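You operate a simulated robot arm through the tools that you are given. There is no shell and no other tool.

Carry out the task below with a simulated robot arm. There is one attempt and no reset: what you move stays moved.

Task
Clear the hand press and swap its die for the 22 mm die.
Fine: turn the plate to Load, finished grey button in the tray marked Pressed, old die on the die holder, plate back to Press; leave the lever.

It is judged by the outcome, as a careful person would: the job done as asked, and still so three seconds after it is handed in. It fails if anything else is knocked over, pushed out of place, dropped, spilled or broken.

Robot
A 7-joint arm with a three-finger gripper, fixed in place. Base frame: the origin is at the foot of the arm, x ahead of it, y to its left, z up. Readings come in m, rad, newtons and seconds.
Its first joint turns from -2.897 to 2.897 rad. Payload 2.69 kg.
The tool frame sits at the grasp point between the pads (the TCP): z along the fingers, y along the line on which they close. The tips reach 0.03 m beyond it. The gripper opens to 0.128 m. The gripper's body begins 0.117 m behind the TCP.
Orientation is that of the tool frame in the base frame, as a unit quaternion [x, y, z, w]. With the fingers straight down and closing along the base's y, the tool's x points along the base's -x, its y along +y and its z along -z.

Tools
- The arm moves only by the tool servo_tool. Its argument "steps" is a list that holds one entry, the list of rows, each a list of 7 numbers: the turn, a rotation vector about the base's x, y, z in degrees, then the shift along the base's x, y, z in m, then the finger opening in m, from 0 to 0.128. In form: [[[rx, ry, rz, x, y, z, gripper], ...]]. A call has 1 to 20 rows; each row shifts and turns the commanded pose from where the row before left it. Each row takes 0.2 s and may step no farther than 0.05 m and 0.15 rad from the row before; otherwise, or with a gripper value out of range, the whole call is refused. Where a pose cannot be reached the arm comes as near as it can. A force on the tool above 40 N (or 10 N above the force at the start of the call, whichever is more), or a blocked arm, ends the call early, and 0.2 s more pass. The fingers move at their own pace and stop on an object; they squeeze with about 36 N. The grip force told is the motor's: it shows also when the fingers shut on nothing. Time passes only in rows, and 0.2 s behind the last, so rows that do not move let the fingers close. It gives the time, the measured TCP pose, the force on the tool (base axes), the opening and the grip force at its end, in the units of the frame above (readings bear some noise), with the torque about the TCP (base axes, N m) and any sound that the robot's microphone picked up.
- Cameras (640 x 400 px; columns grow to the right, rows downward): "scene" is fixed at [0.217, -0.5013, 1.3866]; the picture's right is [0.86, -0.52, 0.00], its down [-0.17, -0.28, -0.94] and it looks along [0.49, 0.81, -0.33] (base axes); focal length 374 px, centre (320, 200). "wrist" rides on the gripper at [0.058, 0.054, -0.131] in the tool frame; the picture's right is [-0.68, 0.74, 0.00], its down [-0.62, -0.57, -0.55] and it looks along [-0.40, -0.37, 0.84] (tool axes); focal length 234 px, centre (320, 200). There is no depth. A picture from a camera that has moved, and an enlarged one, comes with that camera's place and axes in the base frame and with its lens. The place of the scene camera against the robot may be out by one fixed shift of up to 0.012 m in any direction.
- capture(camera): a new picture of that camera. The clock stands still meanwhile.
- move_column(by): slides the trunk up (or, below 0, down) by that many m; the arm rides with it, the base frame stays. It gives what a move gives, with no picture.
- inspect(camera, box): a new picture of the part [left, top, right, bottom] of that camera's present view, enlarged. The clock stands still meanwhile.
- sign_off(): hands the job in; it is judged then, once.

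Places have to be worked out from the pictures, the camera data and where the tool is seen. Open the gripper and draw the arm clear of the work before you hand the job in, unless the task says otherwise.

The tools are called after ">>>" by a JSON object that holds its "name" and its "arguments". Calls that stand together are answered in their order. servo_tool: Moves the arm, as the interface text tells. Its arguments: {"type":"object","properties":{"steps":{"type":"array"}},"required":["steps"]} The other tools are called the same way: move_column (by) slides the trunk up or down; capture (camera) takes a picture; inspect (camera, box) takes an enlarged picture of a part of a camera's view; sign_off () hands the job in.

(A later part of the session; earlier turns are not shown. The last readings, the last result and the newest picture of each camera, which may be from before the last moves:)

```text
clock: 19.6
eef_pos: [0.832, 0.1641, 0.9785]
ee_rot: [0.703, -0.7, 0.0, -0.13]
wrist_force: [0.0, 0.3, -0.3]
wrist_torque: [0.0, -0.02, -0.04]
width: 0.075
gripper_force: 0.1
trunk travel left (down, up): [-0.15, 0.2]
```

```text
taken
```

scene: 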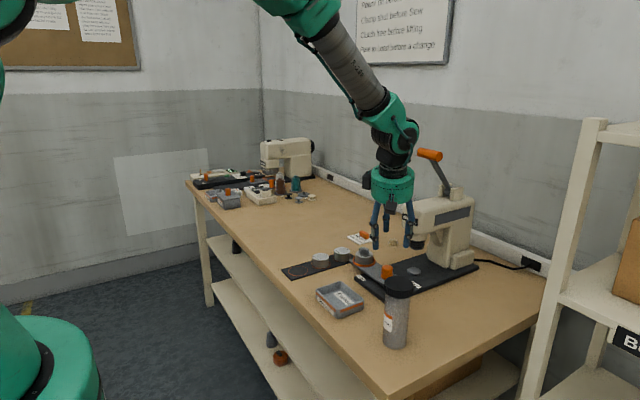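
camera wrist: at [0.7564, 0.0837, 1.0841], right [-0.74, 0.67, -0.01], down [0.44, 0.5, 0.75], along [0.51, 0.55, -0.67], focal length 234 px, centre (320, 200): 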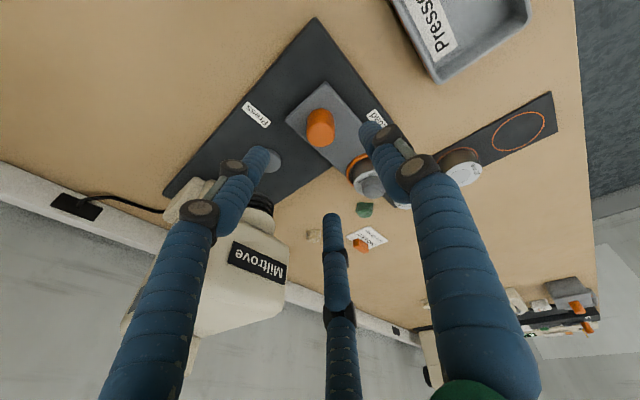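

The plate stays at Load with the die and button riding on it. I rotate the hand back to yaw 0 and upright while moving up and over toward the die.

>>> {"name": "servo_tool", "arguments": {"steps": [[[0, 0, -8.2, -0.006, 0.0, 0.02, 0.09], [0, 0, -8.2, -0.006, 0.005, 0.02, 0.09], [0, 0, -8.2, -0.004, 0.01, 0.015, 0.09], [0, 0, -8.2, -0.004, 0.01, 0.01, 0.09], [0, 0, -8.2, -0.002, 0.01, 0.005, 0.09], [0, 0, -8.2, -0.002, 0.012, 0, 0.09], [0, 0, -8.2, -0.002, 0.012, 0, 0.09], [0, 0, -8.2, -0.002, 0.012, 0, 0.09], [0, 0, -8.2, 0, 0.012, 0, 0.09], [0, 0, -8.2, 0, 0.012, 0, 0.09], [0, 0, -8.4, 0, 0.01, 0, 0.09], [5.303, 5.303, 0, 0, 0, 0, 0.09], [5.303, 5.303, 0, 0, 0, 0, 0.09], [0, 0, 0, 0, 0, 0, 0.09]]]}}

>>> {"name": "capture", "arguments": {"camera": "wrist"}}

>>> {"name": "inspect", "arguments": {"camera": "scene", "box": [280, 210, 440, 310]}}

```text
clock: 22.6
eef_pos: [0.8026, 0.2704, 1.0483]
ee_rot: [0.0, 1.0, 0.0, -0.002]
wrist_force: [0.6, -1.4, -0.2]
wrist_torque: [0.06, 0.05, 0.01]
width: 0.0898
gripper_force: 0.1
trunk travel left (down, up): [-0.15, 0.2]
```

```text
taken
camera wrist: at [0.7448, 0.3232, 1.179], right [0.68, 0.74, 0.0], down [0.62, -0.57, 0.55], along [0.4, -0.37, -0.84], focal length 234 px, centre (320, 200)
```

wrist: 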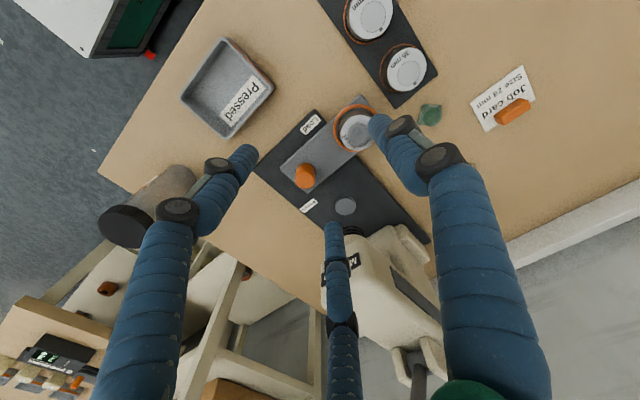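

```text
4.00 times, centred on (360, 260) of scene
camera zoom: at [0.217, -0.5013, 1.3866], right [0.86, -0.52, 0.0], down [-0.17, -0.28, -0.94], along [0.49, 0.81, -0.33], focal length 1497 px, centre (160, -40)
```

zoom: 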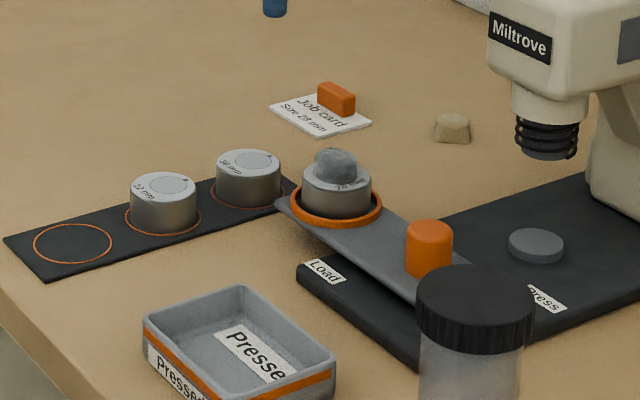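

Now zoom into the wrist view to measure the mounted die, button, holder dies and tray.

>>> {"name": "inspect", "arguments": {"camera": "wrist", "box": [270, 80, 400, 200]}}

>>> {"name": "inspect", "arguments": {"camera": "wrist", "box": [300, 0, 450, 120]}}

>>> {"name": "inspect", "arguments": {"camera": "wrist", "box": [170, 20, 330, 150]}}

```text
3.33 times, centred on (335, 140) of wrist
camera zoom: at [0.7448, 0.3232, 1.179], right [0.68, 0.74, 0.0], down [0.62, -0.57, 0.55], along [0.4, -0.37, -0.84], focal length 781 px, centre (270, 400)
```

zoom: 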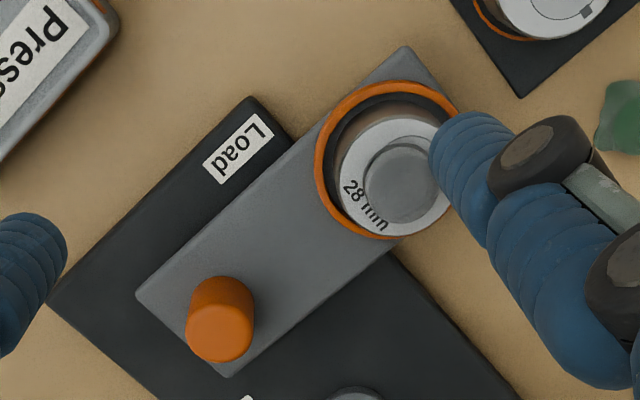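

```text
3.33 times, centred on (375, 60) of wrist
camera zoom: at [0.7448, 0.3232, 1.179], right [0.68, 0.74, 0.0], down [0.62, -0.57, 0.55], along [0.4, -0.37, -0.84], focal length 781 px, centre (137, 667)
```

zoom: 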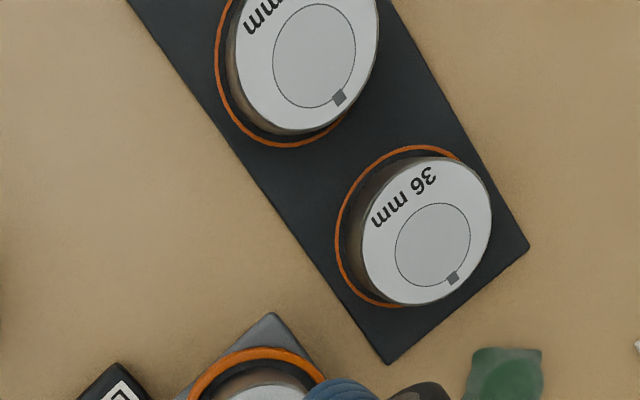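

```text
3.08 times, centred on (250, 85) of wrist
camera zoom: at [0.7448, 0.3232, 1.179], right [0.68, 0.74, 0.0], down [0.62, -0.57, 0.55], along [0.4, -0.37, -0.84], focal length 720 px, centre (535, 554)
```

zoom: 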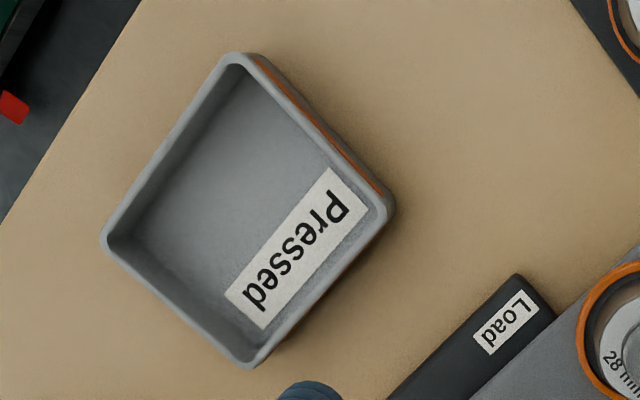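

Measurements: mounted die/ring centre ≈(0.854, 0.294), die top ≈0.85, button ≈30 mm wide on top (top ≈0.867); tray ≈x 0.651–0.734, y 0.134–0.242. I hover above the button to refine.

>>> {"name": "servo_tool", "arguments": {"steps": [[[0, 0, 0, 0.026, 0.012, -0.03, 0.07], [0, 0, 0, 0.0254, 0.0121, -0.03, 0.07], [0, 0, 0, 0, 0, -0.028, 0.07], [0, 0, 0, 0, 0, 0, 0.07]]]}}

>>> {"name": "inspect", "arguments": {"camera": "wrist", "box": [220, 60, 420, 220]}}

>>> {"name": "inspect", "arguments": {"camera": "scene", "box": [330, 200, 420, 290]}}

```text
clock: 23.6
eef_pos: [0.8534, 0.2939, 0.9609]
ee_rot: [0.0, 1.0, 0.001, -0.001]
wrist_force: [-0.3, -0.1, 0.6]
wrist_torque: [0.0, -0.02, 0.02]
width: 0.0699
gripper_force: 0.1
trunk travel left (down, up): [-0.15, 0.2]
```

```text
2.50 times, centred on (320, 140) of wrist
camera zoom: at [0.7941, 0.3472, 1.0912], right [0.68, 0.74, 0.0], down [0.62, -0.57, 0.55], along [0.4, -0.37, -0.84], focal length 585 px, centre (320, 350)
```

zoom: 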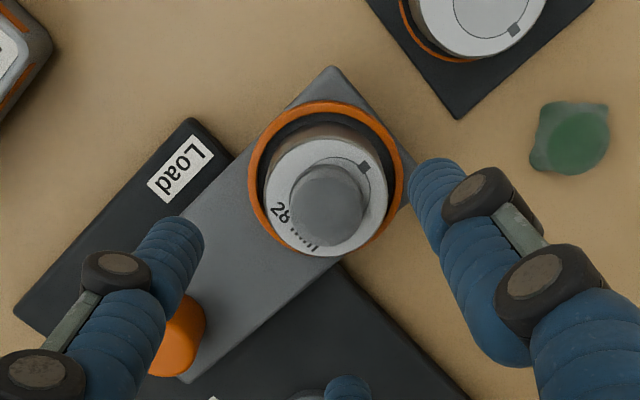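

```text
4.44 times, centred on (375, 245) of scene
camera zoom: at [0.217, -0.5013, 1.3866], right [0.86, -0.52, 0.0], down [-0.17, -0.28, -0.94], along [0.49, 0.81, -0.33], focal length 1663 px, centre (76, 0)
```

zoom: 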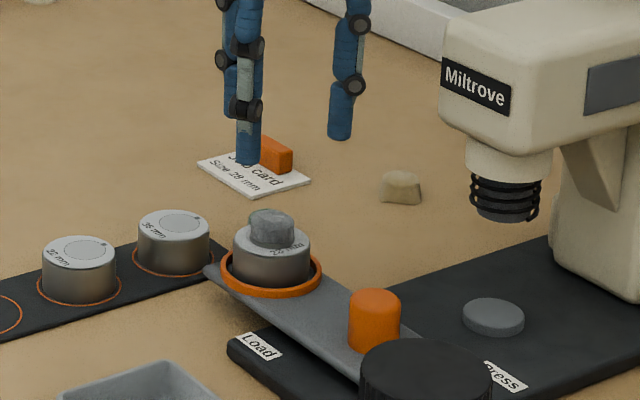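

Button centre ≈(0.855, 0.296). I shift slightly and descend to just above gripping height, then check from the side.

>>> {"name": "servo_tool", "arguments": {"steps": [[[0, 0, 0, 0.0014, 0.0025, -0.02, 0.06], [0, 0, 0, 0, 0, -0.025, 0.06], [0, 0, 0, 0, 0, -0.022, 0.06], [0, 0, 0, 0, 0, 0, 0.06]]]}}

>>> {"name": "inspect", "arguments": {"camera": "scene", "box": [335, 220, 405, 290]}}

>>> {"name": "inspect", "arguments": {"camera": "wrist", "box": [220, 80, 420, 240]}}

```text
clock: 24.6
eef_pos: [0.856, 0.2968, 0.8926]
ee_rot: [0.0, 1.0, 0.0, -0.001]
wrist_force: [0.0, 0.6, -0.9]
wrist_torque: [-0.01, -0.01, 0.03]
width: 0.06
gripper_force: 0.1
trunk travel left (down, up): [-0.15, 0.2]
```

```text
5.71 times, centred on (370, 255) of scene
camera zoom: at [0.217, -0.5013, 1.3866], right [0.86, -0.52, 0.0], down [-0.17, -0.28, -0.94], along [0.49, 0.81, -0.33], focal length 2139 px, centre (34, -114)
```

zoom: 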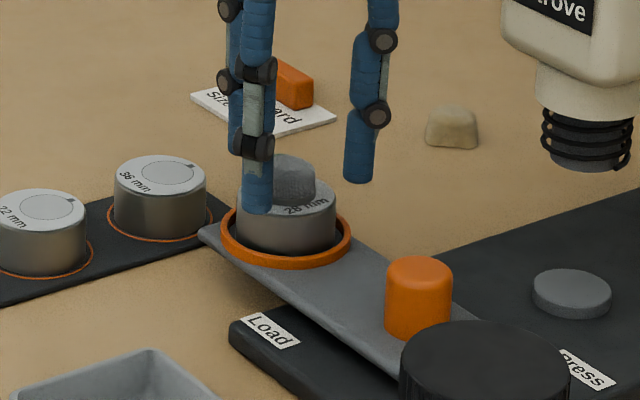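

```text
2.50 times, centred on (320, 160) of wrist
camera zoom: at [0.7973, 0.3502, 1.0234], right [0.68, 0.74, 0.0], down [0.62, -0.57, 0.55], along [0.4, -0.37, -0.84], focal length 585 px, centre (320, 300)
```

zoom: 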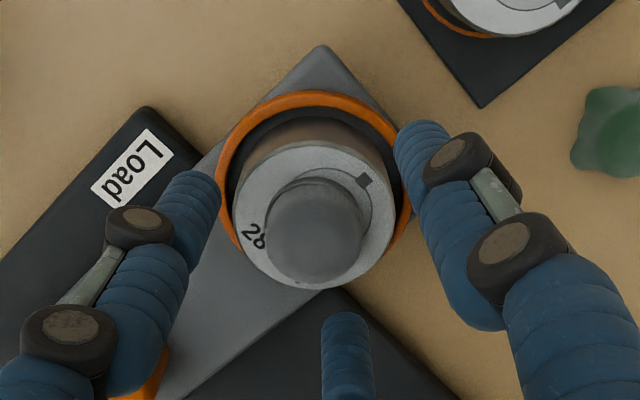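

The hand is centred over the button within ~1.5 mm, tips ~9 mm above the die top (die top ≈0.853). I go down 6 mm and close gradually on the button.

>>> {"name": "servo_tool", "arguments": {"steps": [[[0, 0, 0, -0.001, -0.001, -0.006, 0.055], [0, 0, 0, 0, 0, 0, 0.05], [0, 0, 0, 0, 0, 0, 0.045], [0, 0, 0, 0, 0, 0, 0.04], [0, 0, 0, 0, 0, 0, 0.036], [0, 0, 0, 0, 0, 0, 0.032], [0, 0, 0, 0, 0, 0, 0.028], [0, 0, 0, 0, 0, 0, 0.024], [0, 0, 0, 0, 0, 0, 0.02], [0, 0, 0, 0, 0, 0, 0.016]]]}}

>>> {"name": "inspect", "arguments": {"camera": "scene", "box": [335, 220, 405, 290]}}

>>> {"name": "inspect", "arguments": {"camera": "wrist", "box": [220, 80, 420, 240]}}

```text
clock: 26.8
eef_pos: [0.8549, 0.2964, 0.8874]
ee_rot: [0.0, 1.0, 0.0, 0.0]
wrist_force: [0.4, 0.0, -0.4]
wrist_torque: [-0.01, 0.02, 0.0]
width: 0.0252
gripper_force: 36.0
trunk travel left (down, up): [-0.15, 0.2]
```

```text
5.71 times, centred on (370, 255) of scene
camera zoom: at [0.217, -0.5013, 1.3866], right [0.86, -0.52, 0.0], down [-0.17, -0.28, -0.94], along [0.49, 0.81, -0.33], focal length 2139 px, centre (34, -114)
```

zoom: 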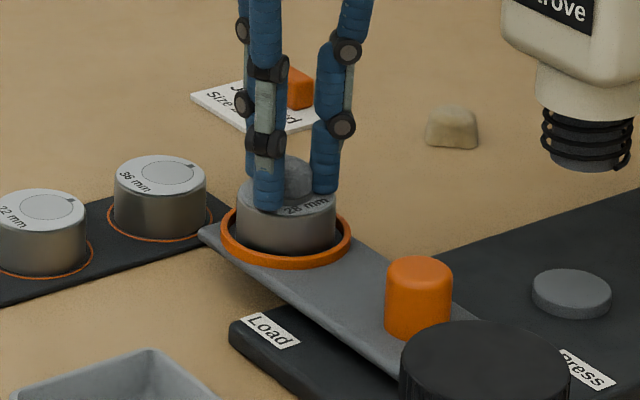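

```text
2.50 times, centred on (320, 160) of wrist
camera zoom: at [0.796, 0.3496, 1.018], right [0.68, 0.74, 0.0], down [0.62, -0.57, 0.55], along [0.4, -0.37, -0.84], focal length 585 px, centre (320, 300)
```

zoom: 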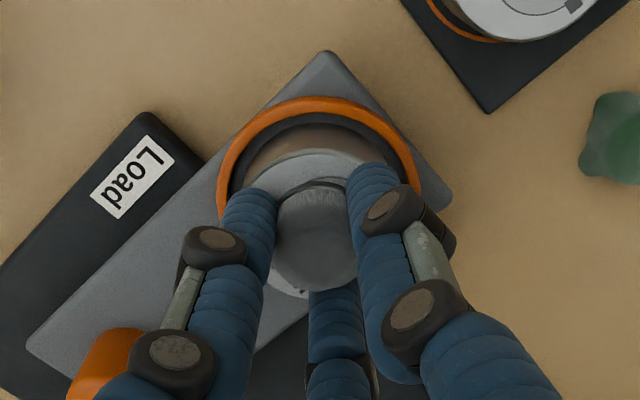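

Fingers stopped on the button at 25 mm with 36 N. I lift straight up slowly and check it is held and the die stays put.

>>> {"name": "servo_tool", "arguments": {"steps": [[[0, 0, 0, 0, 0, 0.01, 0.016], [0, 0, 0, 0, 0, 0.015, 0.016], [0, 0, 0, 0, 0, 0.025, 0.016], [0, 0, 0, 0, 0, 0.04, 0.016], [0, 0, 0, 0, 0, 0, 0.016]]]}}

>>> {"name": "inspect", "arguments": {"camera": "scene", "box": [320, 190, 420, 290]}}

>>> {"name": "inspect", "arguments": {"camera": "wrist", "box": [220, 60, 420, 220]}}

```text
clock: 28.0
eef_pos: [0.8538, 0.2971, 0.9769]
ee_rot: [0.001, 1.0, 0.0, 0.0]
wrist_force: [-0.8, 0.5, 0.1]
wrist_torque: [0.01, -0.06, 0.03]
width: 0.0239
gripper_force: 35.8
trunk travel left (down, up): [-0.15, 0.2]
```

```text
4.00 times, centred on (370, 240) of scene
camera zoom: at [0.217, -0.5013, 1.3866], right [0.86, -0.52, 0.0], down [-0.17, -0.28, -0.94], along [0.49, 0.81, -0.33], focal length 1497 px, centre (120, 40)
```

zoom: 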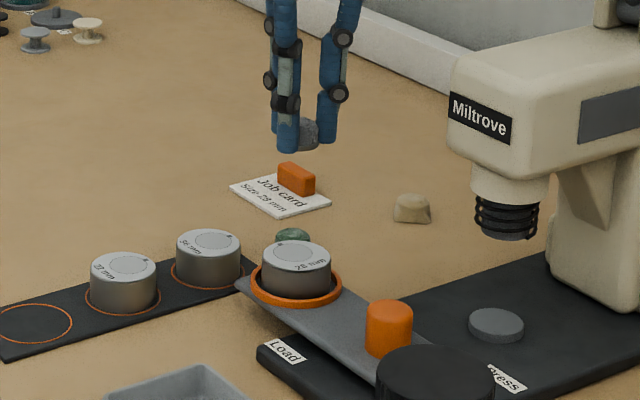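

```text
2.50 times, centred on (320, 140) of wrist
camera zoom: at [0.7953, 0.3505, 1.1083], right [0.68, 0.74, 0.0], down [0.62, -0.57, 0.55], along [0.4, -0.37, -0.84], focal length 585 px, centre (320, 350)
```

zoom: 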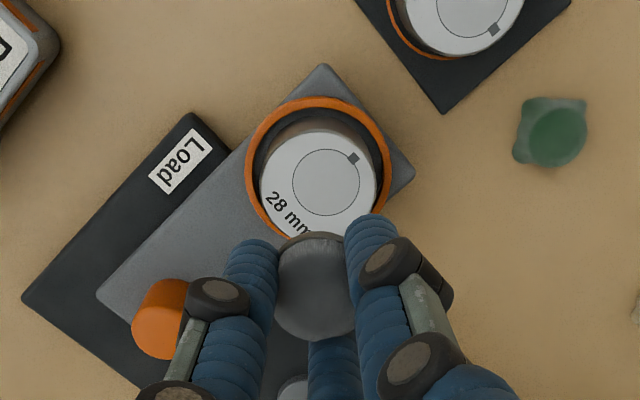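

The button is held and the 28 mm die stays in its ring. I carry the button over the tray marked Pressed (centre ≈(0.693, 0.189)).

>>> {"name": "servo_tool", "arguments": {"steps": [[[0, 0, 0, -0.03, -0.02, 0.0, 0.016], [0, 0, 0, -0.035, -0.023, 0, 0.016], [0, 0, 0, -0.035, -0.023, 0, 0.016], [0, 0, 0, -0.03, -0.022, 0, 0.016], [0, 0, 0, -0.031, -0.02, -0.02, 0.016], [0, 0, 0, 0, 0, -0.03, 0.016], [0, 0, 0, 0, 0, 0, 0.016]]]}}

>>> {"name": "capture", "arguments": {"camera": "wrist"}}

>>> {"name": "inspect", "arguments": {"camera": "scene", "box": [290, 220, 390, 330]}}

```text
clock: 29.6
eef_pos: [0.6928, 0.1877, 0.9264]
ee_rot: [0.0, 1.0, 0.0, 0.0]
wrist_force: [-0.2, 0.4, 0.5]
wrist_torque: [-0.01, 0.02, -0.04]
width: 0.0238
gripper_force: 36.0
trunk travel left (down, up): [-0.15, 0.2]
```

```text
taken
camera wrist: at [0.6348, 0.241, 1.0565], right [0.68, 0.74, 0.0], down [0.62, -0.57, 0.55], along [0.4, -0.37, -0.84], focal length 234 px, centre (320, 200)
```

wrist: 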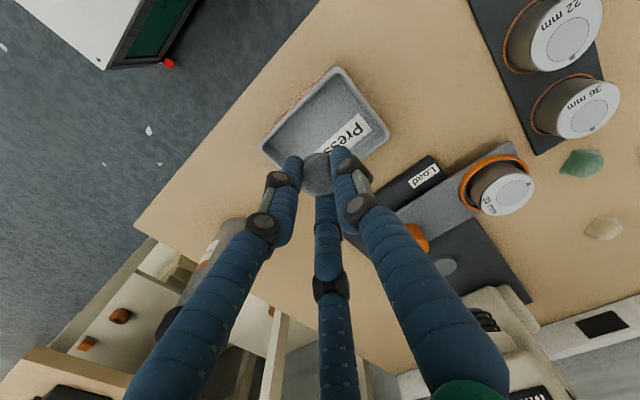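

```text
3.64 times, centred on (340, 275) of scene
camera zoom: at [0.217, -0.5013, 1.3866], right [0.86, -0.52, 0.0], down [-0.17, -0.28, -0.94], along [0.49, 0.81, -0.33], focal length 1361 px, centre (247, -73)
```

zoom: 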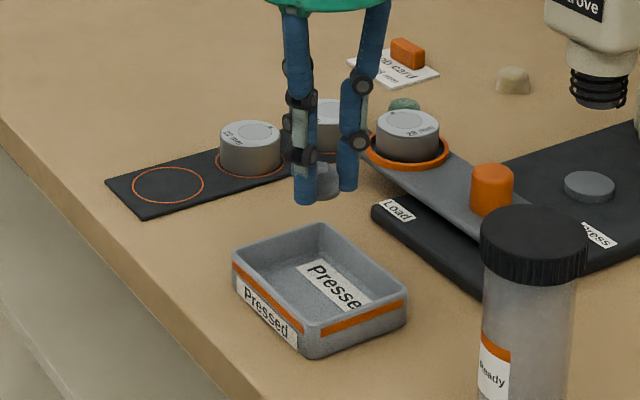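

Over the tray. I descend into it in guarded steps.

>>> {"name": "servo_tool", "arguments": {"steps": [[[0, 0, 0, 0, 0, -0.03, 0.016], [0, 0, 0, 0, 0, -0.03, 0.016], [0, 0, 0, 0, 0, -0.02, 0.016], [0, 0, 0, 0, 0, -0.005, 0.016], [0, 0, 0, 0, 0, 0, 0.016]]]}}

>>> {"name": "inspect", "arguments": {"camera": "scene", "box": [300, 250, 380, 330]}}

>>> {"name": "inspect", "arguments": {"camera": "wrist", "box": [220, 60, 420, 220]}}

```text
clock: 30.8
eef_pos: [0.693, 0.1869, 0.8419]
ee_rot: [0.0, 1.0, 0.0, -0.001]
wrist_force: [0.1, -0.2, -0.3]
wrist_torque: [0.04, 0.03, 0.03]
width: 0.0239
gripper_force: 36.1
trunk travel left (down, up): [-0.15, 0.2]
```

```text
5.00 times, centred on (340, 290) of scene
camera zoom: at [0.217, -0.5013, 1.3866], right [0.86, -0.52, 0.0], down [-0.17, -0.28, -0.94], along [0.49, 0.81, -0.33], focal length 1871 px, centre (220, -250)
```

zoom: 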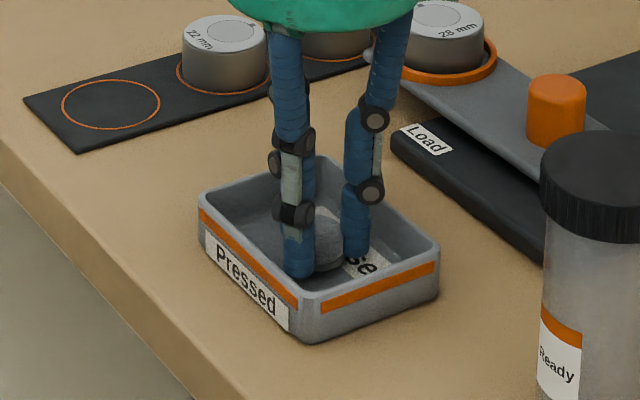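

```text
2.50 times, centred on (320, 140) of wrist
camera zoom: at [0.6346, 0.2398, 0.973], right [0.68, 0.74, 0.0], down [0.62, -0.57, 0.55], along [0.4, -0.37, -0.84], focal length 585 px, centre (320, 350)
```

zoom: 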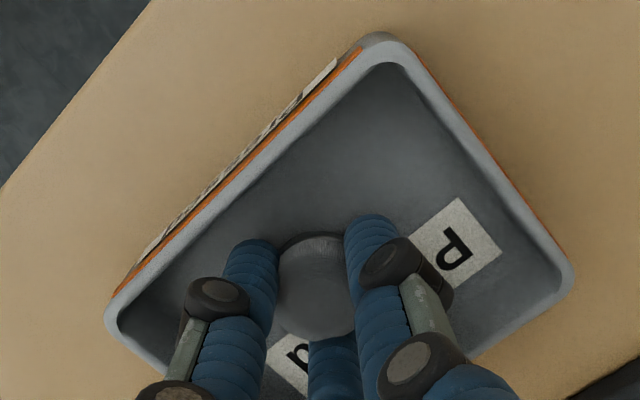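

Still no contact. I continue down in 2 mm steps, watching the force.

>>> {"name": "servo_tool", "arguments": {"steps": [[[0, 0, 0, 0, 0, -0.002, 0.016], [0, 0, 0, 0, 0, -0.002, 0.016], [0, 0, 0, 0, 0, 0, 0.016]]]}}

>>> {"name": "servo_tool", "arguments": {"steps": [[[0, 0, 0, 0, 0, -0.002, 0.016], [0, 0, 0, 0, 0, 0, 0.016]]]}}

```text
clock: 31.6
eef_pos: [0.6933, 0.1882, 0.8385]
ee_rot: [0.0, 1.0, 0.0, 0.0]
wrist_force: [0.8, 0.7, 0.3]
wrist_torque: [-0.01, -0.01, -0.01]
width: 0.0241
gripper_force: 35.9
trunk travel left (down, up): [-0.15, 0.2]
```

```text
clock: 32.2
eef_pos: [0.6929, 0.1875, 0.837]
ee_rot: [0.001, 1.0, 0.0, -0.001]
wrist_force: [0.7, 0.4, 0.0]
wrist_torque: [0.01, 0.01, 0.01]
width: 0.0241
gripper_force: 36.4
trunk travel left (down, up): [-0.15, 0.2]
```

No contact yet at TCP z≈0.836; continuing down gently.

>>> {"name": "servo_tool", "arguments": {"steps": [[[0, 0, 0, 0, 0, -0.002, 0.016], [0, 0, 0, 0, 0, 0, 0.016]]]}}

>>> {"name": "servo_tool", "arguments": {"steps": [[[0, 0, 0, 0, 0, -0.002, 0.016], [0, 0, 0, 0, 0, 0, 0.016]]]}}

```text
clock: 32.8
eef_pos: [0.6929, 0.188, 0.8343]
ee_rot: [0.0, 1.0, 0.0, -0.001]
wrist_force: [-0.2, 0.3, 1.7]
wrist_torque: [0.0, -0.01, -0.01]
width: 0.0238
gripper_force: 36.2
trunk travel left (down, up): [-0.15, 0.2]
```

```text
clock: 33.4
eef_pos: [0.6923, 0.1868, 0.8345]
ee_rot: [0.0, 1.0, 0.0, 0.001]
wrist_force: [-3.4, -2.1, 17.1]
wrist_torque: [-0.05, 0.05, 0.01]
width: 0.0238
gripper_force: 35.5
trunk travel left (down, up): [-0.15, 0.2]
```

Contact with the tray floor (17 N) at TCP z≈0.8345. I back off ~1.5 mm, open gently and lift out.

>>> {"name": "servo_tool", "arguments": {"steps": [[[0, 0, 0, 0, 0, 0.002, 0.016], [0, 0, 0, 0, 0, 0, 0.026], [0, 0, 0, 0, 0, 0, 0.032], [0, 0, 0, 0, 0, 0, 0.04], [0, 0, 0, 0, 0, 0, 0.048], [0, 0, 0, 0, 0, 0.01, 0.048], [0, 0, 0, 0, 0, 0.03, 0.048], [0, 0, 0, 0, 0, 0.04, 0.048], [0, 0, 0, 0, 0, 0.04, 0.06], [0, 0, 0, 0, 0, 0, 0.06]]]}}

>>> {"name": "capture", "arguments": {"camera": "wrist"}}

>>> {"name": "inspect", "arguments": {"camera": "scene", "box": [270, 210, 410, 330]}}

```text
clock: 35.6
eef_pos: [0.6913, 0.1878, 0.9554]
ee_rot: [0.001, 1.0, 0.0, -0.001]
wrist_force: [0.3, 0.0, -0.1]
wrist_torque: [0.01, -0.03, 0.0]
width: 0.06
gripper_force: 0.2
trunk travel left (down, up): [-0.15, 0.2]
```

```text
taken
camera wrist: at [0.6331, 0.241, 1.0857], right [0.68, 0.74, 0.0], down [0.62, -0.57, 0.55], along [0.4, -0.37, -0.84], focal length 234 px, centre (320, 200)
```

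wrist: 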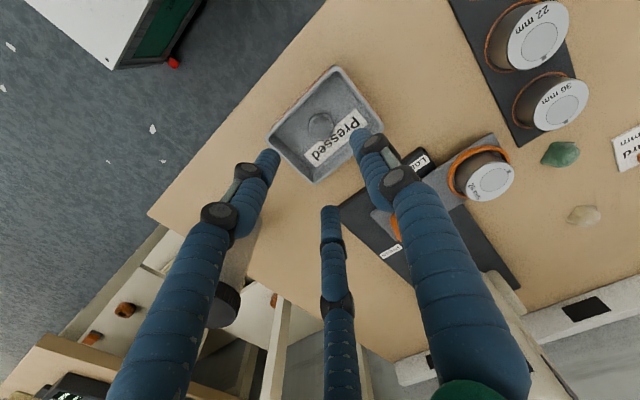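

```text
3.33 times, centred on (340, 270) of scene
camera zoom: at [0.217, -0.5013, 1.3866], right [0.86, -0.52, 0.0], down [-0.17, -0.28, -0.94], along [0.49, 0.81, -0.33], focal length 1248 px, centre (253, -33)
```

zoom: 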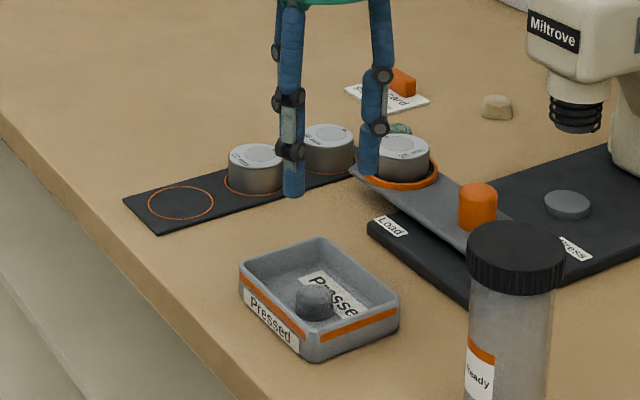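

The button rests in the Pressed tray. Next I move above the mounted 28 mm die at ≈(0.855, 0.296), opening to 80 mm, and check alignment.

>>> {"name": "servo_tool", "arguments": {"steps": [[[0, 0, 0, 0.035, 0.023, 0.0, 0.08], [0, 0, 0, 0.035, 0.023, 0, 0.08], [0, 0, 0, 0.035, 0.023, 0, 0.08], [0, 0, 0, 0.035, 0.023, 0, 0.08], [0, 0, 0, 0.023, 0.0165, -0.015, 0.08], [0, 0, 0, 0, 0, 0, 0.08]]]}}

>>> {"name": "inspect", "arguments": {"camera": "wrist", "box": [220, 60, 420, 220]}}

>>> {"name": "inspect", "arguments": {"camera": "scene", "box": [330, 210, 410, 290]}}

```text
clock: 37.0
eef_pos: [0.8598, 0.2976, 0.9395]
ee_rot: [0.0, 1.0, 0.001, -0.002]
wrist_force: [0.3, 1.3, -0.6]
wrist_torque: [-0.02, 0.01, 0.01]
width: 0.0801
gripper_force: 0.1
trunk travel left (down, up): [-0.15, 0.2]
```

```text
2.50 times, centred on (320, 140) of wrist
camera zoom: at [0.8012, 0.351, 1.0699], right [0.68, 0.74, 0.0], down [0.62, -0.57, 0.55], along [0.4, -0.37, -0.84], focal length 585 px, centre (320, 350)
```

zoom: 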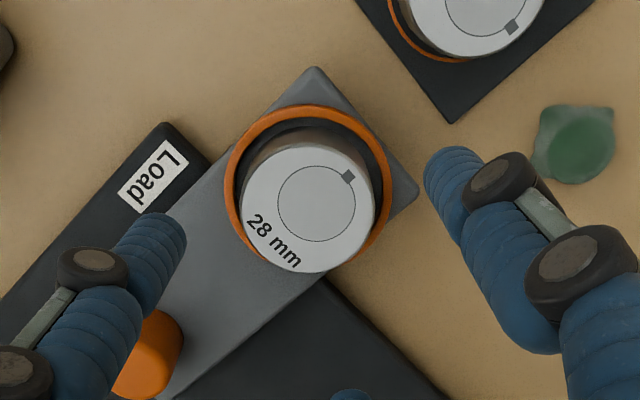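

```text
5.00 times, centred on (370, 250) of scene
camera zoom: at [0.217, -0.5013, 1.3866], right [0.86, -0.52, 0.0], down [-0.17, -0.28, -0.94], along [0.49, 0.81, -0.33], focal length 1871 px, centre (70, -50)
```

zoom: 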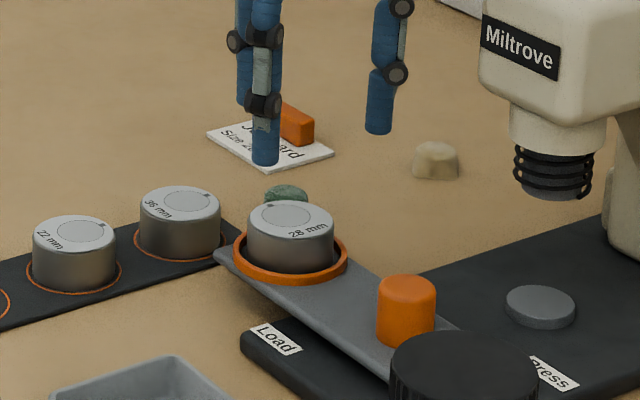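

Die centre ≈(0.8547, 0.296). I shift ~5 mm and descend with the fingers open around the die, stopping with the tips above the ring lip.

>>> {"name": "servo_tool", "arguments": {"steps": [[[0, 0, 0, -0.0048, -0.0014, -0.02, 0.08], [0, 0, 0, 0, 0, -0.025, 0.08], [0, 0, 0, 0, 0, -0.0225, 0.08], [0, 0, 0, 0, 0, 0, 0.08]]]}}

>>> {"name": "inspect", "arguments": {"camera": "wrist", "box": [220, 80, 420, 240]}}

>>> {"name": "inspect", "arguments": {"camera": "scene", "box": [330, 220, 400, 290]}}

```text
clock: 38.0
eef_pos: [0.8531, 0.2971, 0.8718]
ee_rot: [0.0, 1.0, 0.0, -0.001]
wrist_force: [0.7, -0.6, 0.2]
wrist_torque: [-0.02, 0.03, -0.01]
width: 0.0798
gripper_force: 0.0
trunk travel left (down, up): [-0.15, 0.2]
```

```text
2.50 times, centred on (320, 160) of wrist
camera zoom: at [0.796, 0.3499, 1.0022], right [0.68, 0.74, 0.0], down [0.62, -0.57, 0.55], along [0.4, -0.37, -0.84], focal length 585 px, centre (320, 300)
```

zoom: 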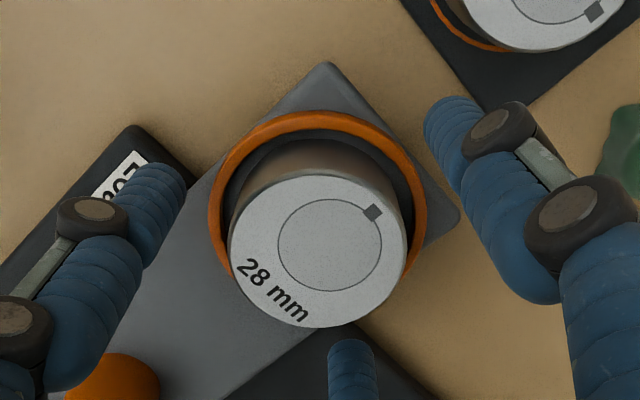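

```text
5.71 times, centred on (365, 255) of scene
camera zoom: at [0.217, -0.5013, 1.3866], right [0.86, -0.52, 0.0], down [-0.17, -0.28, -0.94], along [0.49, 0.81, -0.33], focal length 2139 px, centre (63, -114)
```

zoom: 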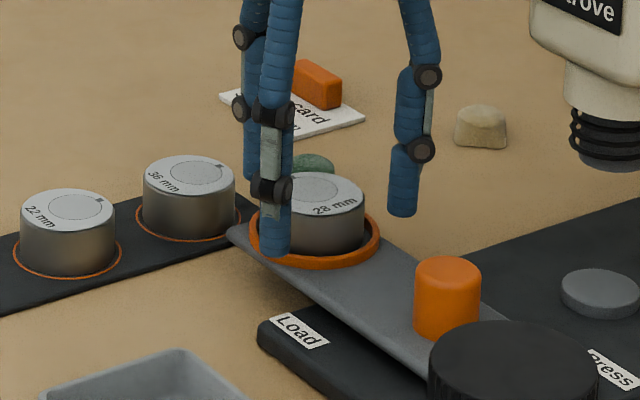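

Centred on the die; tips at ≈0.842, above the lip. I lower 2 mm and close gradually on the die.

>>> {"name": "servo_tool", "arguments": {"steps": [[[0, 0, 0, 0, 0, -0.002, 0.075], [0, 0, 0, 0, 0, 0, 0.07], [0, 0, 0, 0, 0, 0, 0.065], [0, 0, 0, 0, 0, 0, 0.06], [0, 0, 0, 0, 0, 0, 0.055], [0, 0, 0, 0, 0, 0, 0.05], [0, 0, 0, 0, 0, 0, 0.045], [0, 0, 0, 0, 0, 0, 0.04], [0, 0, 0, 0, 0, 0, 0.04]]]}}

>>> {"name": "inspect", "arguments": {"camera": "scene", "box": [330, 220, 400, 290]}}

```text
clock: 40.0
eef_pos: [0.8537, 0.2968, 0.8715]
ee_rot: [-0.001, 1.0, 0.0, -0.001]
wrist_force: [0.0, -1.4, 1.7]
wrist_torque: [-0.02, -0.07, 0.03]
width: 0.0501
gripper_force: 35.9
trunk travel left (down, up): [-0.15, 0.2]
```

```text
5.71 times, centred on (365, 255) of scene
camera zoom: at [0.217, -0.5013, 1.3866], right [0.86, -0.52, 0.0], down [-0.17, -0.28, -0.94], along [0.49, 0.81, -0.33], focal length 2139 px, centre (63, -114)
```

zoom: 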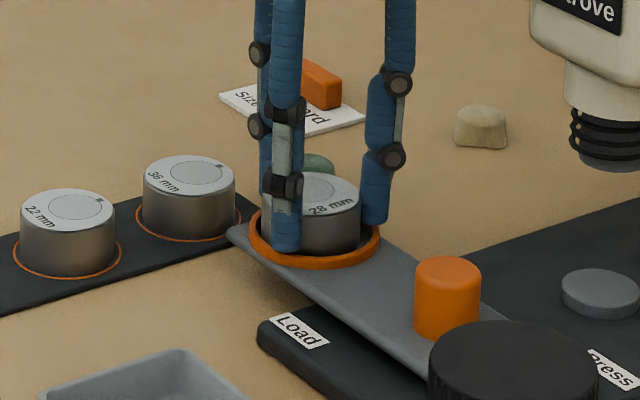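

The fingers hold the 50 mm-wide die at 36 N. I lift it slowly and check it comes cleanly out of the ring.

>>> {"name": "servo_tool", "arguments": {"steps": [[[0, 0, 0, 0, 0, 0.004, 0.04], [0, 0, 0, 0, 0, 0.006, 0.04], [0, 0, 0, 0, 0, 0.01, 0.04], [0, 0, 0, 0, 0, 0, 0.04]]]}}

>>> {"name": "inspect", "arguments": {"camera": "scene", "box": [330, 210, 410, 290]}}

```text
clock: 41.0
eef_pos: [0.8517, 0.2938, 0.89]
ee_rot: [0.0, 1.0, 0.0, -0.001]
wrist_force: [-0.2, 0.2, -3.4]
wrist_torque: [0.01, 0.03, 0.0]
width: 0.05
gripper_force: 36.3
trunk travel left (down, up): [-0.15, 0.2]
```

```text
5.00 times, centred on (370, 250) of scene
camera zoom: at [0.217, -0.5013, 1.3866], right [0.86, -0.52, 0.0], down [-0.17, -0.28, -0.94], along [0.49, 0.81, -0.33], focal length 1871 px, centre (70, -50)
```

zoom: 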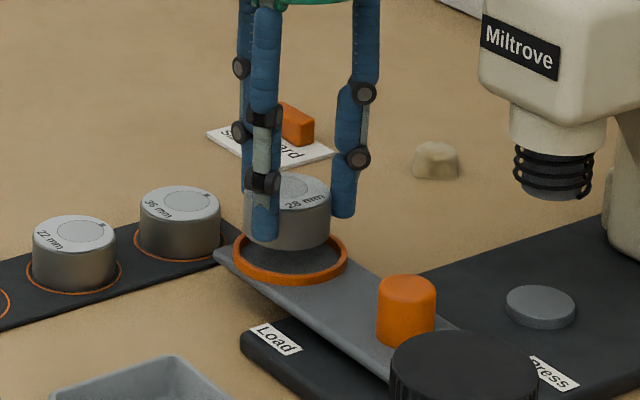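

The 28 mm die comes out cleanly. I raise it and move toward the holder, stopping where the wrist camera can see the free circle.

>>> {"name": "servo_tool", "arguments": {"steps": [[[0, 0, 0, 0, 0, 0.03, 0.04], [0, 0, 0, 0, 0, 0.04, 0.04], [0, 0, 0, -0.02, 0.005, 0.04, 0.04], [0, 0, 0, -0.035, 0.009, 0, 0.04], [0, 0, 0, -0.035, 0.009, 0, 0.04], [0, 0, 0, -0.035, 0.009, 0, 0.04], [0, 0, 0, -0.03, 0.004, 0, 0.04], [0, 0, 0, 0, 0, 0, 0.04]]]}}

>>> {"name": "capture", "arguments": {"camera": "wrist"}}

>>> {"name": "inspect", "arguments": {"camera": "wrist", "box": [290, 20, 450, 150]}}

>>> {"name": "inspect", "arguments": {"camera": "scene", "box": [270, 200, 380, 290]}}

```text
clock: 42.8
eef_pos: [0.6959, 0.3327, 1.0032]
ee_rot: [-0.001, 1.0, 0.0, 0.0]
wrist_force: [-1.0, 0.2, -2.0]
wrist_torque: [0.0, -0.06, -0.01]
width: 0.05
gripper_force: 35.7
trunk travel left (down, up): [-0.15, 0.2]
```

```text
taken
camera wrist: at [0.6372, 0.386, 1.1323], right [0.68, 0.74, 0.0], down [0.62, -0.57, 0.55], along [0.4, -0.37, -0.84], focal length 234 px, centre (320, 200)
```

wrist: 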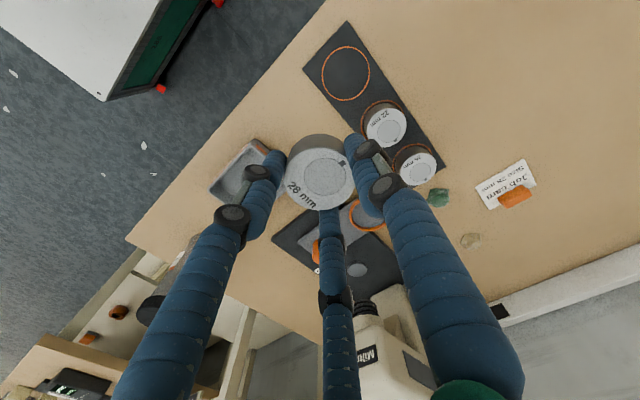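

```text
3.08 times, centred on (370, 85) of wrist
camera zoom: at [0.6372, 0.386, 1.1323], right [0.68, 0.74, 0.0], down [0.62, -0.57, 0.55], along [0.4, -0.37, -0.84], focal length 720 px, centre (166, 554)
```

zoom: 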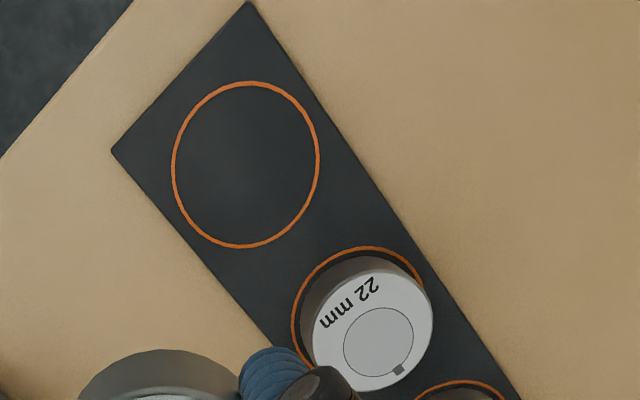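

```text
4.44 times, centred on (325, 245) of scene
camera zoom: at [0.217, -0.5013, 1.3866], right [0.86, -0.52, 0.0], down [-0.17, -0.28, -0.94], along [0.49, 0.81, -0.33], focal length 1663 px, centre (298, 0)
```

zoom: 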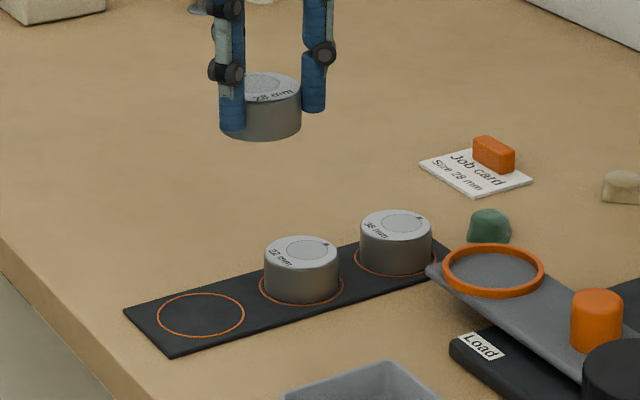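

Free circle centre ≈(0.680, 0.392), neighbours at x≈0.760 and 0.839. I move over the free circle and lower to just above the mat.

>>> {"name": "servo_tool", "arguments": {"steps": [[[0, 0, 0, -0.008, 0.03, -0.02, 0.04], [0, 0, 0, -0.008, 0.0293, -0.025, 0.04], [0, 0, 0, 0, 0, -0.03, 0.04], [0, 0, 0, 0, 0, -0.03, 0.04], [0, 0, 0, 0, 0, -0.025, 0.04], [0, 0, 0, 0, 0, 0, 0.04]]]}}

>>> {"name": "inspect", "arguments": {"camera": "scene", "box": [270, 200, 380, 290]}}

>>> {"name": "inspect", "arguments": {"camera": "wrist", "box": [200, 60, 440, 250]}}

```text
clock: 44.2
eef_pos: [0.683, 0.3906, 0.8693]
ee_rot: [0.001, 1.0, 0.0, -0.001]
wrist_force: [0.4, 1.0, -3.7]
wrist_torque: [-0.01, 0.02, 0.0]
width: 0.0498
gripper_force: 35.7
trunk travel left (down, up): [-0.15, 0.2]
```

```text
4.44 times, centred on (325, 245) of scene
camera zoom: at [0.217, -0.5013, 1.3866], right [0.86, -0.52, 0.0], down [-0.17, -0.28, -0.94], along [0.49, 0.81, -0.33], focal length 1663 px, centre (298, 0)
```

zoom: 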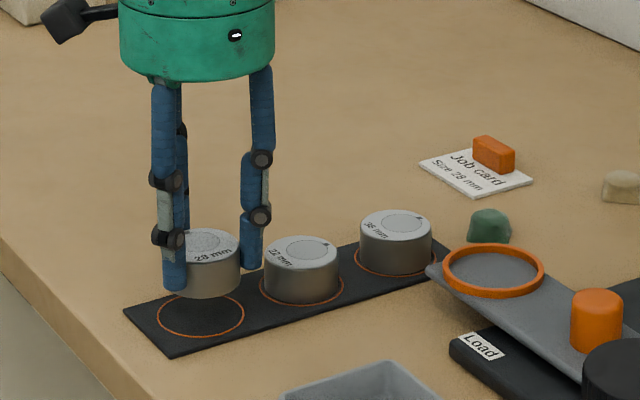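

```text
2.11 times, centred on (320, 155) of wrist
camera zoom: at [0.6244, 0.4442, 1.0003], right [0.68, 0.74, 0.0], down [0.62, -0.57, 0.55], along [0.4, -0.37, -0.84], focal length 493 px, centre (320, 295)
```

zoom: 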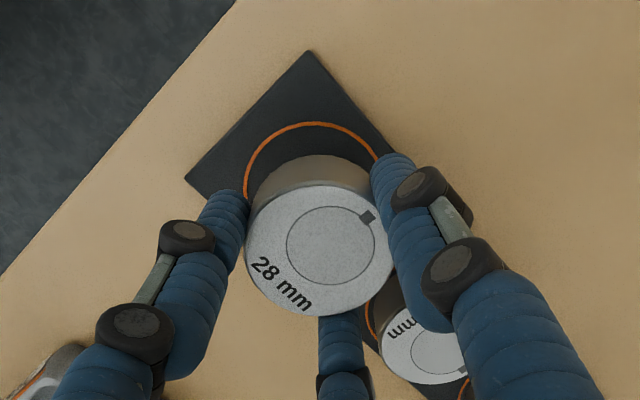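

The die hangs just above the free circle; both views suggest I'm ~5 mm too far in +x. I correct that and lower in guarded steps.

>>> {"name": "servo_tool", "arguments": {"steps": [[[0, 0, 0, -0.005, -0.0005, -0.004, 0.04], [0, 0, 0, 0, 0, -0.006, 0.04], [0, 0, 0, 0, 0, -0.003, 0.04], [0, 0, 0, 0, 0, 0, 0.04]]]}}

>>> {"name": "servo_tool", "arguments": {"steps": [[[0, 0, 0, 0, 0, -0.002, 0.04], [0, 0, 0, 0, 0, 0, 0.04]]]}}

```text
clock: 45.2
eef_pos: [0.6774, 0.3901, 0.8575]
ee_rot: [0.001, 1.0, 0.0, 0.0]
wrist_force: [-0.5, 0.4, -3.0]
wrist_torque: [0.02, -0.01, 0.0]
width: 0.05
gripper_force: 35.8
trunk travel left (down, up): [-0.15, 0.2]
```

```text
clock: 45.8
eef_pos: [0.6767, 0.3894, 0.8553]
ee_rot: [0.0, 1.0, -0.001, -0.001]
wrist_force: [0.8, 0.4, -3.1]
wrist_torque: [-0.01, 0.01, 0.05]
width: 0.0495
gripper_force: 36.2
trunk travel left (down, up): [-0.15, 0.2]
```

Still hanging free (−3 N weight). I check alignment from the side while lowering further.

>>> {"name": "servo_tool", "arguments": {"steps": [[[0, 0, 0, 0, 0, -0.002, 0.04], [0, 0, 0, 0, 0, 0, 0.04]]]}}

>>> {"name": "servo_tool", "arguments": {"steps": [[[0, 0, 0, 0, 0, -0.002, 0.04], [0, 0, 0, 0, 0, 0, 0.04]]]}}

>>> {"name": "inspect", "arguments": {"camera": "scene", "box": [280, 230, 350, 290]}}

>>> {"name": "inspect", "arguments": {"camera": "wrist", "box": [200, 60, 440, 250]}}

```text
clock: 46.4
eef_pos: [0.6757, 0.3897, 0.8533]
ee_rot: [-0.001, 1.0, 0.001, -0.001]
wrist_force: [-0.4, -0.3, -2.5]
wrist_torque: [0.0, 0.0, -0.03]
width: 0.0499
gripper_force: 35.7
trunk travel left (down, up): [-0.15, 0.2]
```

```text
clock: 47.0
eef_pos: [0.6763, 0.391, 0.8517]
ee_rot: [-0.001, 1.0, 0.0, -0.001]
wrist_force: [-1.1, 0.3, -2.1]
wrist_torque: [0.02, 0.03, -0.01]
width: 0.0497
gripper_force: 36.2
trunk travel left (down, up): [-0.15, 0.2]
```

```text
6.67 times, centred on (315, 260) of scene
camera zoom: at [0.217, -0.5013, 1.3866], right [0.86, -0.52, 0.0], down [-0.17, -0.28, -0.94], along [0.49, 0.81, -0.33], focal length 2495 px, centre (353, -200)
```

zoom: 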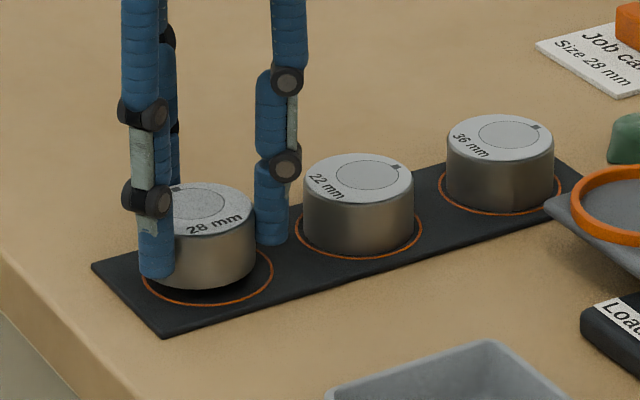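

```text
2.11 times, centred on (320, 155) of wrist
camera zoom: at [0.6176, 0.4435, 0.9819], right [0.68, 0.74, 0.0], down [0.62, -0.57, 0.55], along [0.4, -0.37, -0.84], focal length 493 px, centre (320, 295)
```

zoom: 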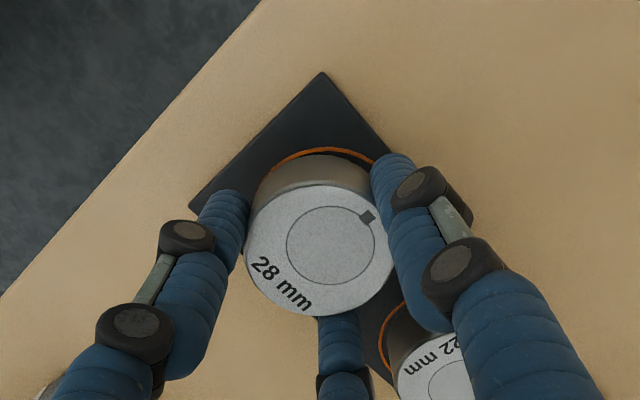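

Well aligned with the free circle and a few mm above it. Continue lowering until contact.

>>> {"name": "servo_tool", "arguments": {"steps": [[[0, 0, 0, 0, 0, -0.002, 0.04], [0, 0, 0, 0, 0, 0, 0.04]]]}}

>>> {"name": "servo_tool", "arguments": {"steps": [[[0, 0, 0, 0, 0, -0.002, 0.04], [0, 0, 0, 0, 0, 0, 0.04]]]}}

```text
clock: 47.6
eef_pos: [0.6764, 0.3904, 0.8498]
ee_rot: [0.0, 1.0, -0.001, -0.001]
wrist_force: [-0.1, -0.1, -3.9]
wrist_torque: [-0.02, -0.01, -0.02]
width: 0.0501
gripper_force: 35.8
trunk travel left (down, up): [-0.15, 0.2]
```

```text
clock: 48.2
eef_pos: [0.6758, 0.3906, 0.8466]
ee_rot: [0.0, 1.0, -0.001, -0.001]
wrist_force: [0.9, 1.1, -2.6]
wrist_torque: [0.0, -0.01, 0.02]
width: 0.0498
gripper_force: 36.9
trunk travel left (down, up): [-0.15, 0.2]
```

Still free at TCP z≈0.847; continuing by 2 mm.

>>> {"name": "servo_tool", "arguments": {"steps": [[[0, 0, 0, 0, 0, -0.002, 0.04], [0, 0, 0, 0, 0, 0, 0.04]]]}}

>>> {"name": "inspect", "arguments": {"camera": "scene", "box": [280, 230, 350, 290]}}

```text
clock: 48.8
eef_pos: [0.675, 0.3908, 0.845]
ee_rot: [-0.001, 1.0, 0.0, -0.001]
wrist_force: [-0.4, 0.4, -2.8]
wrist_torque: [-0.03, 0.04, 0.0]
width: 0.0499
gripper_force: 36.0
trunk travel left (down, up): [-0.15, 0.2]
```

```text
6.67 times, centred on (315, 260) of scene
camera zoom: at [0.217, -0.5013, 1.3866], right [0.86, -0.52, 0.0], down [-0.17, -0.28, -0.94], along [0.49, 0.81, -0.33], focal length 2495 px, centre (353, -200)
```

zoom: 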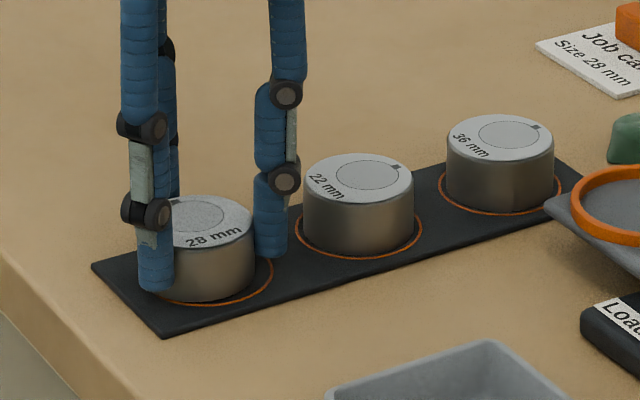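

Almost touching. Two more small steps.

>>> {"name": "servo_tool", "arguments": {"steps": [[[0, 0, 0, 0, 0, -0.0015, 0.04], [0, 0, 0, 0, 0, 0, 0.04]]]}}

>>> {"name": "servo_tool", "arguments": {"steps": [[[0, 0, 0, 0, 0, -0.0015, 0.04], [0, 0, 0, 0, 0, 0, 0.04]]]}}

```text
clock: 49.4
eef_pos: [0.6764, 0.3905, 0.8439]
ee_rot: [0.0, 1.0, 0.0, -0.001]
wrist_force: [-2.3, 0.1, 2.5]
wrist_torque: [-0.03, 0.04, 0.01]
width: 0.0499
gripper_force: 35.9
trunk travel left (down, up): [-0.15, 0.2]
```

```text
clock: 50.0
eef_pos: [0.6747, 0.3901, 0.8435]
ee_rot: [0.0, 1.0, 0.001, 0.0]
wrist_force: [-4.1, -2.0, 20.4]
wrist_torque: [-0.32, 0.52, -0.03]
width: 0.0497
gripper_force: 35.7
trunk travel left (down, up): [-0.15, 0.2]
```

The die is on the mat (20 N contact). I ease off 1 mm, open gradually, and rise clear.

>>> {"name": "servo_tool", "arguments": {"steps": [[[0, 0, 0, 0, 0, 0.0015, 0.04], [0, 0, 0, 0, 0, 0, 0.052], [0, 0, 0, 0, 0, 0, 0.06], [0, 0, 0, 0, 0, 0, 0.07], [0, 0, 0, 0, 0, 0, 0.078], [0, 0, 0, 0, 0, 0.015, 0.078], [0, 0, 0, 0, 0, 0.03, 0.078], [0, 0, 0, 0, 0, 0.04, 0.078], [0, 0, 0, 0, 0, 0, 0.078]]]}}

>>> {"name": "inspect", "arguments": {"camera": "scene", "box": [270, 210, 370, 290]}}

>>> {"name": "capture", "arguments": {"camera": "wrist"}}

```text
clock: 52.0
eef_pos: [0.6748, 0.3903, 0.9302]
ee_rot: [0.0, 1.0, 0.0, -0.001]
wrist_force: [-0.8, -0.3, 0.9]
wrist_torque: [0.05, -0.03, 0.01]
width: 0.0779
gripper_force: 0.1
trunk travel left (down, up): [-0.15, 0.2]
```

```text
5.00 times, centred on (320, 250) of scene
camera zoom: at [0.217, -0.5013, 1.3866], right [0.86, -0.52, 0.0], down [-0.17, -0.28, -0.94], along [0.49, 0.81, -0.33], focal length 1871 px, centre (320, -50)
```

zoom: 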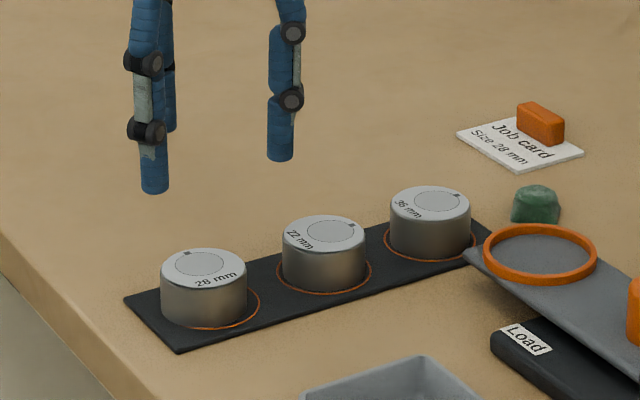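

```text
taken
camera wrist: at [0.6168, 0.4426, 1.0606], right [0.68, 0.74, 0.0], down [0.62, -0.57, 0.55], along [0.4, -0.37, -0.84], focal length 234 px, centre (320, 200)
```

wrist: 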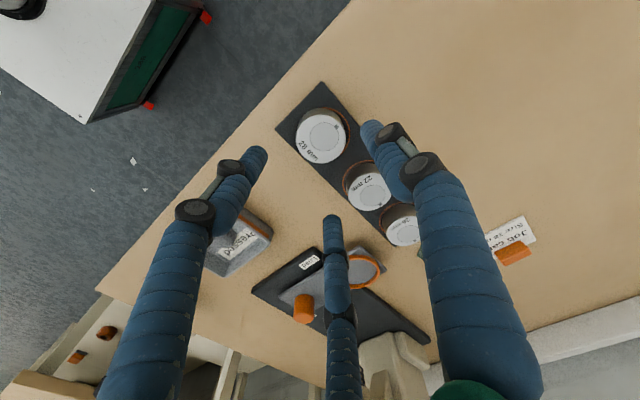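

The 28 mm die sits on the holder but ~5 mm off its circle. I'll measure with a zoomed wrist view to re-seat it properly.

>>> {"name": "inspect", "arguments": {"camera": "wrist", "box": [260, 70, 440, 260]}}

>>> {"name": "inspect", "arguments": {"camera": "scene", "box": [290, 235, 350, 285]}}

```text
2.11 times, centred on (350, 165) of wrist
camera zoom: at [0.6168, 0.4426, 1.0606], right [0.68, 0.74, 0.0], down [0.62, -0.57, 0.55], along [0.4, -0.37, -0.84], focal length 493 px, centre (257, 274)
```

zoom: 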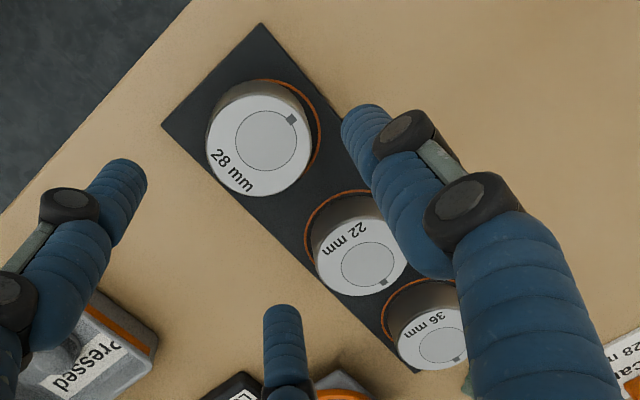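

```text
8.00 times, centred on (320, 260) of scene
camera zoom: at [0.217, -0.5013, 1.3866], right [0.86, -0.52, 0.0], down [-0.17, -0.28, -0.94], along [0.49, 0.81, -0.33], focal length 2994 px, centre (320, -280)
```

zoom: 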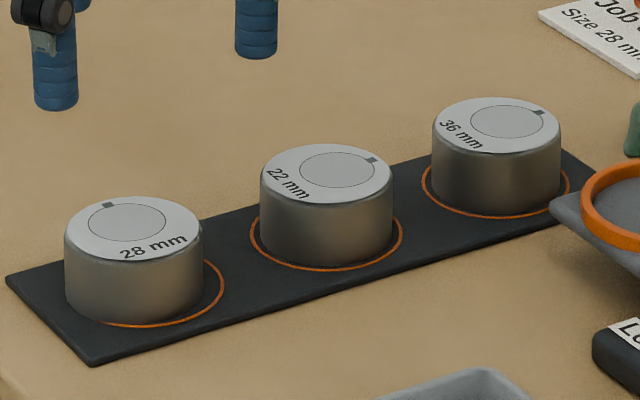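

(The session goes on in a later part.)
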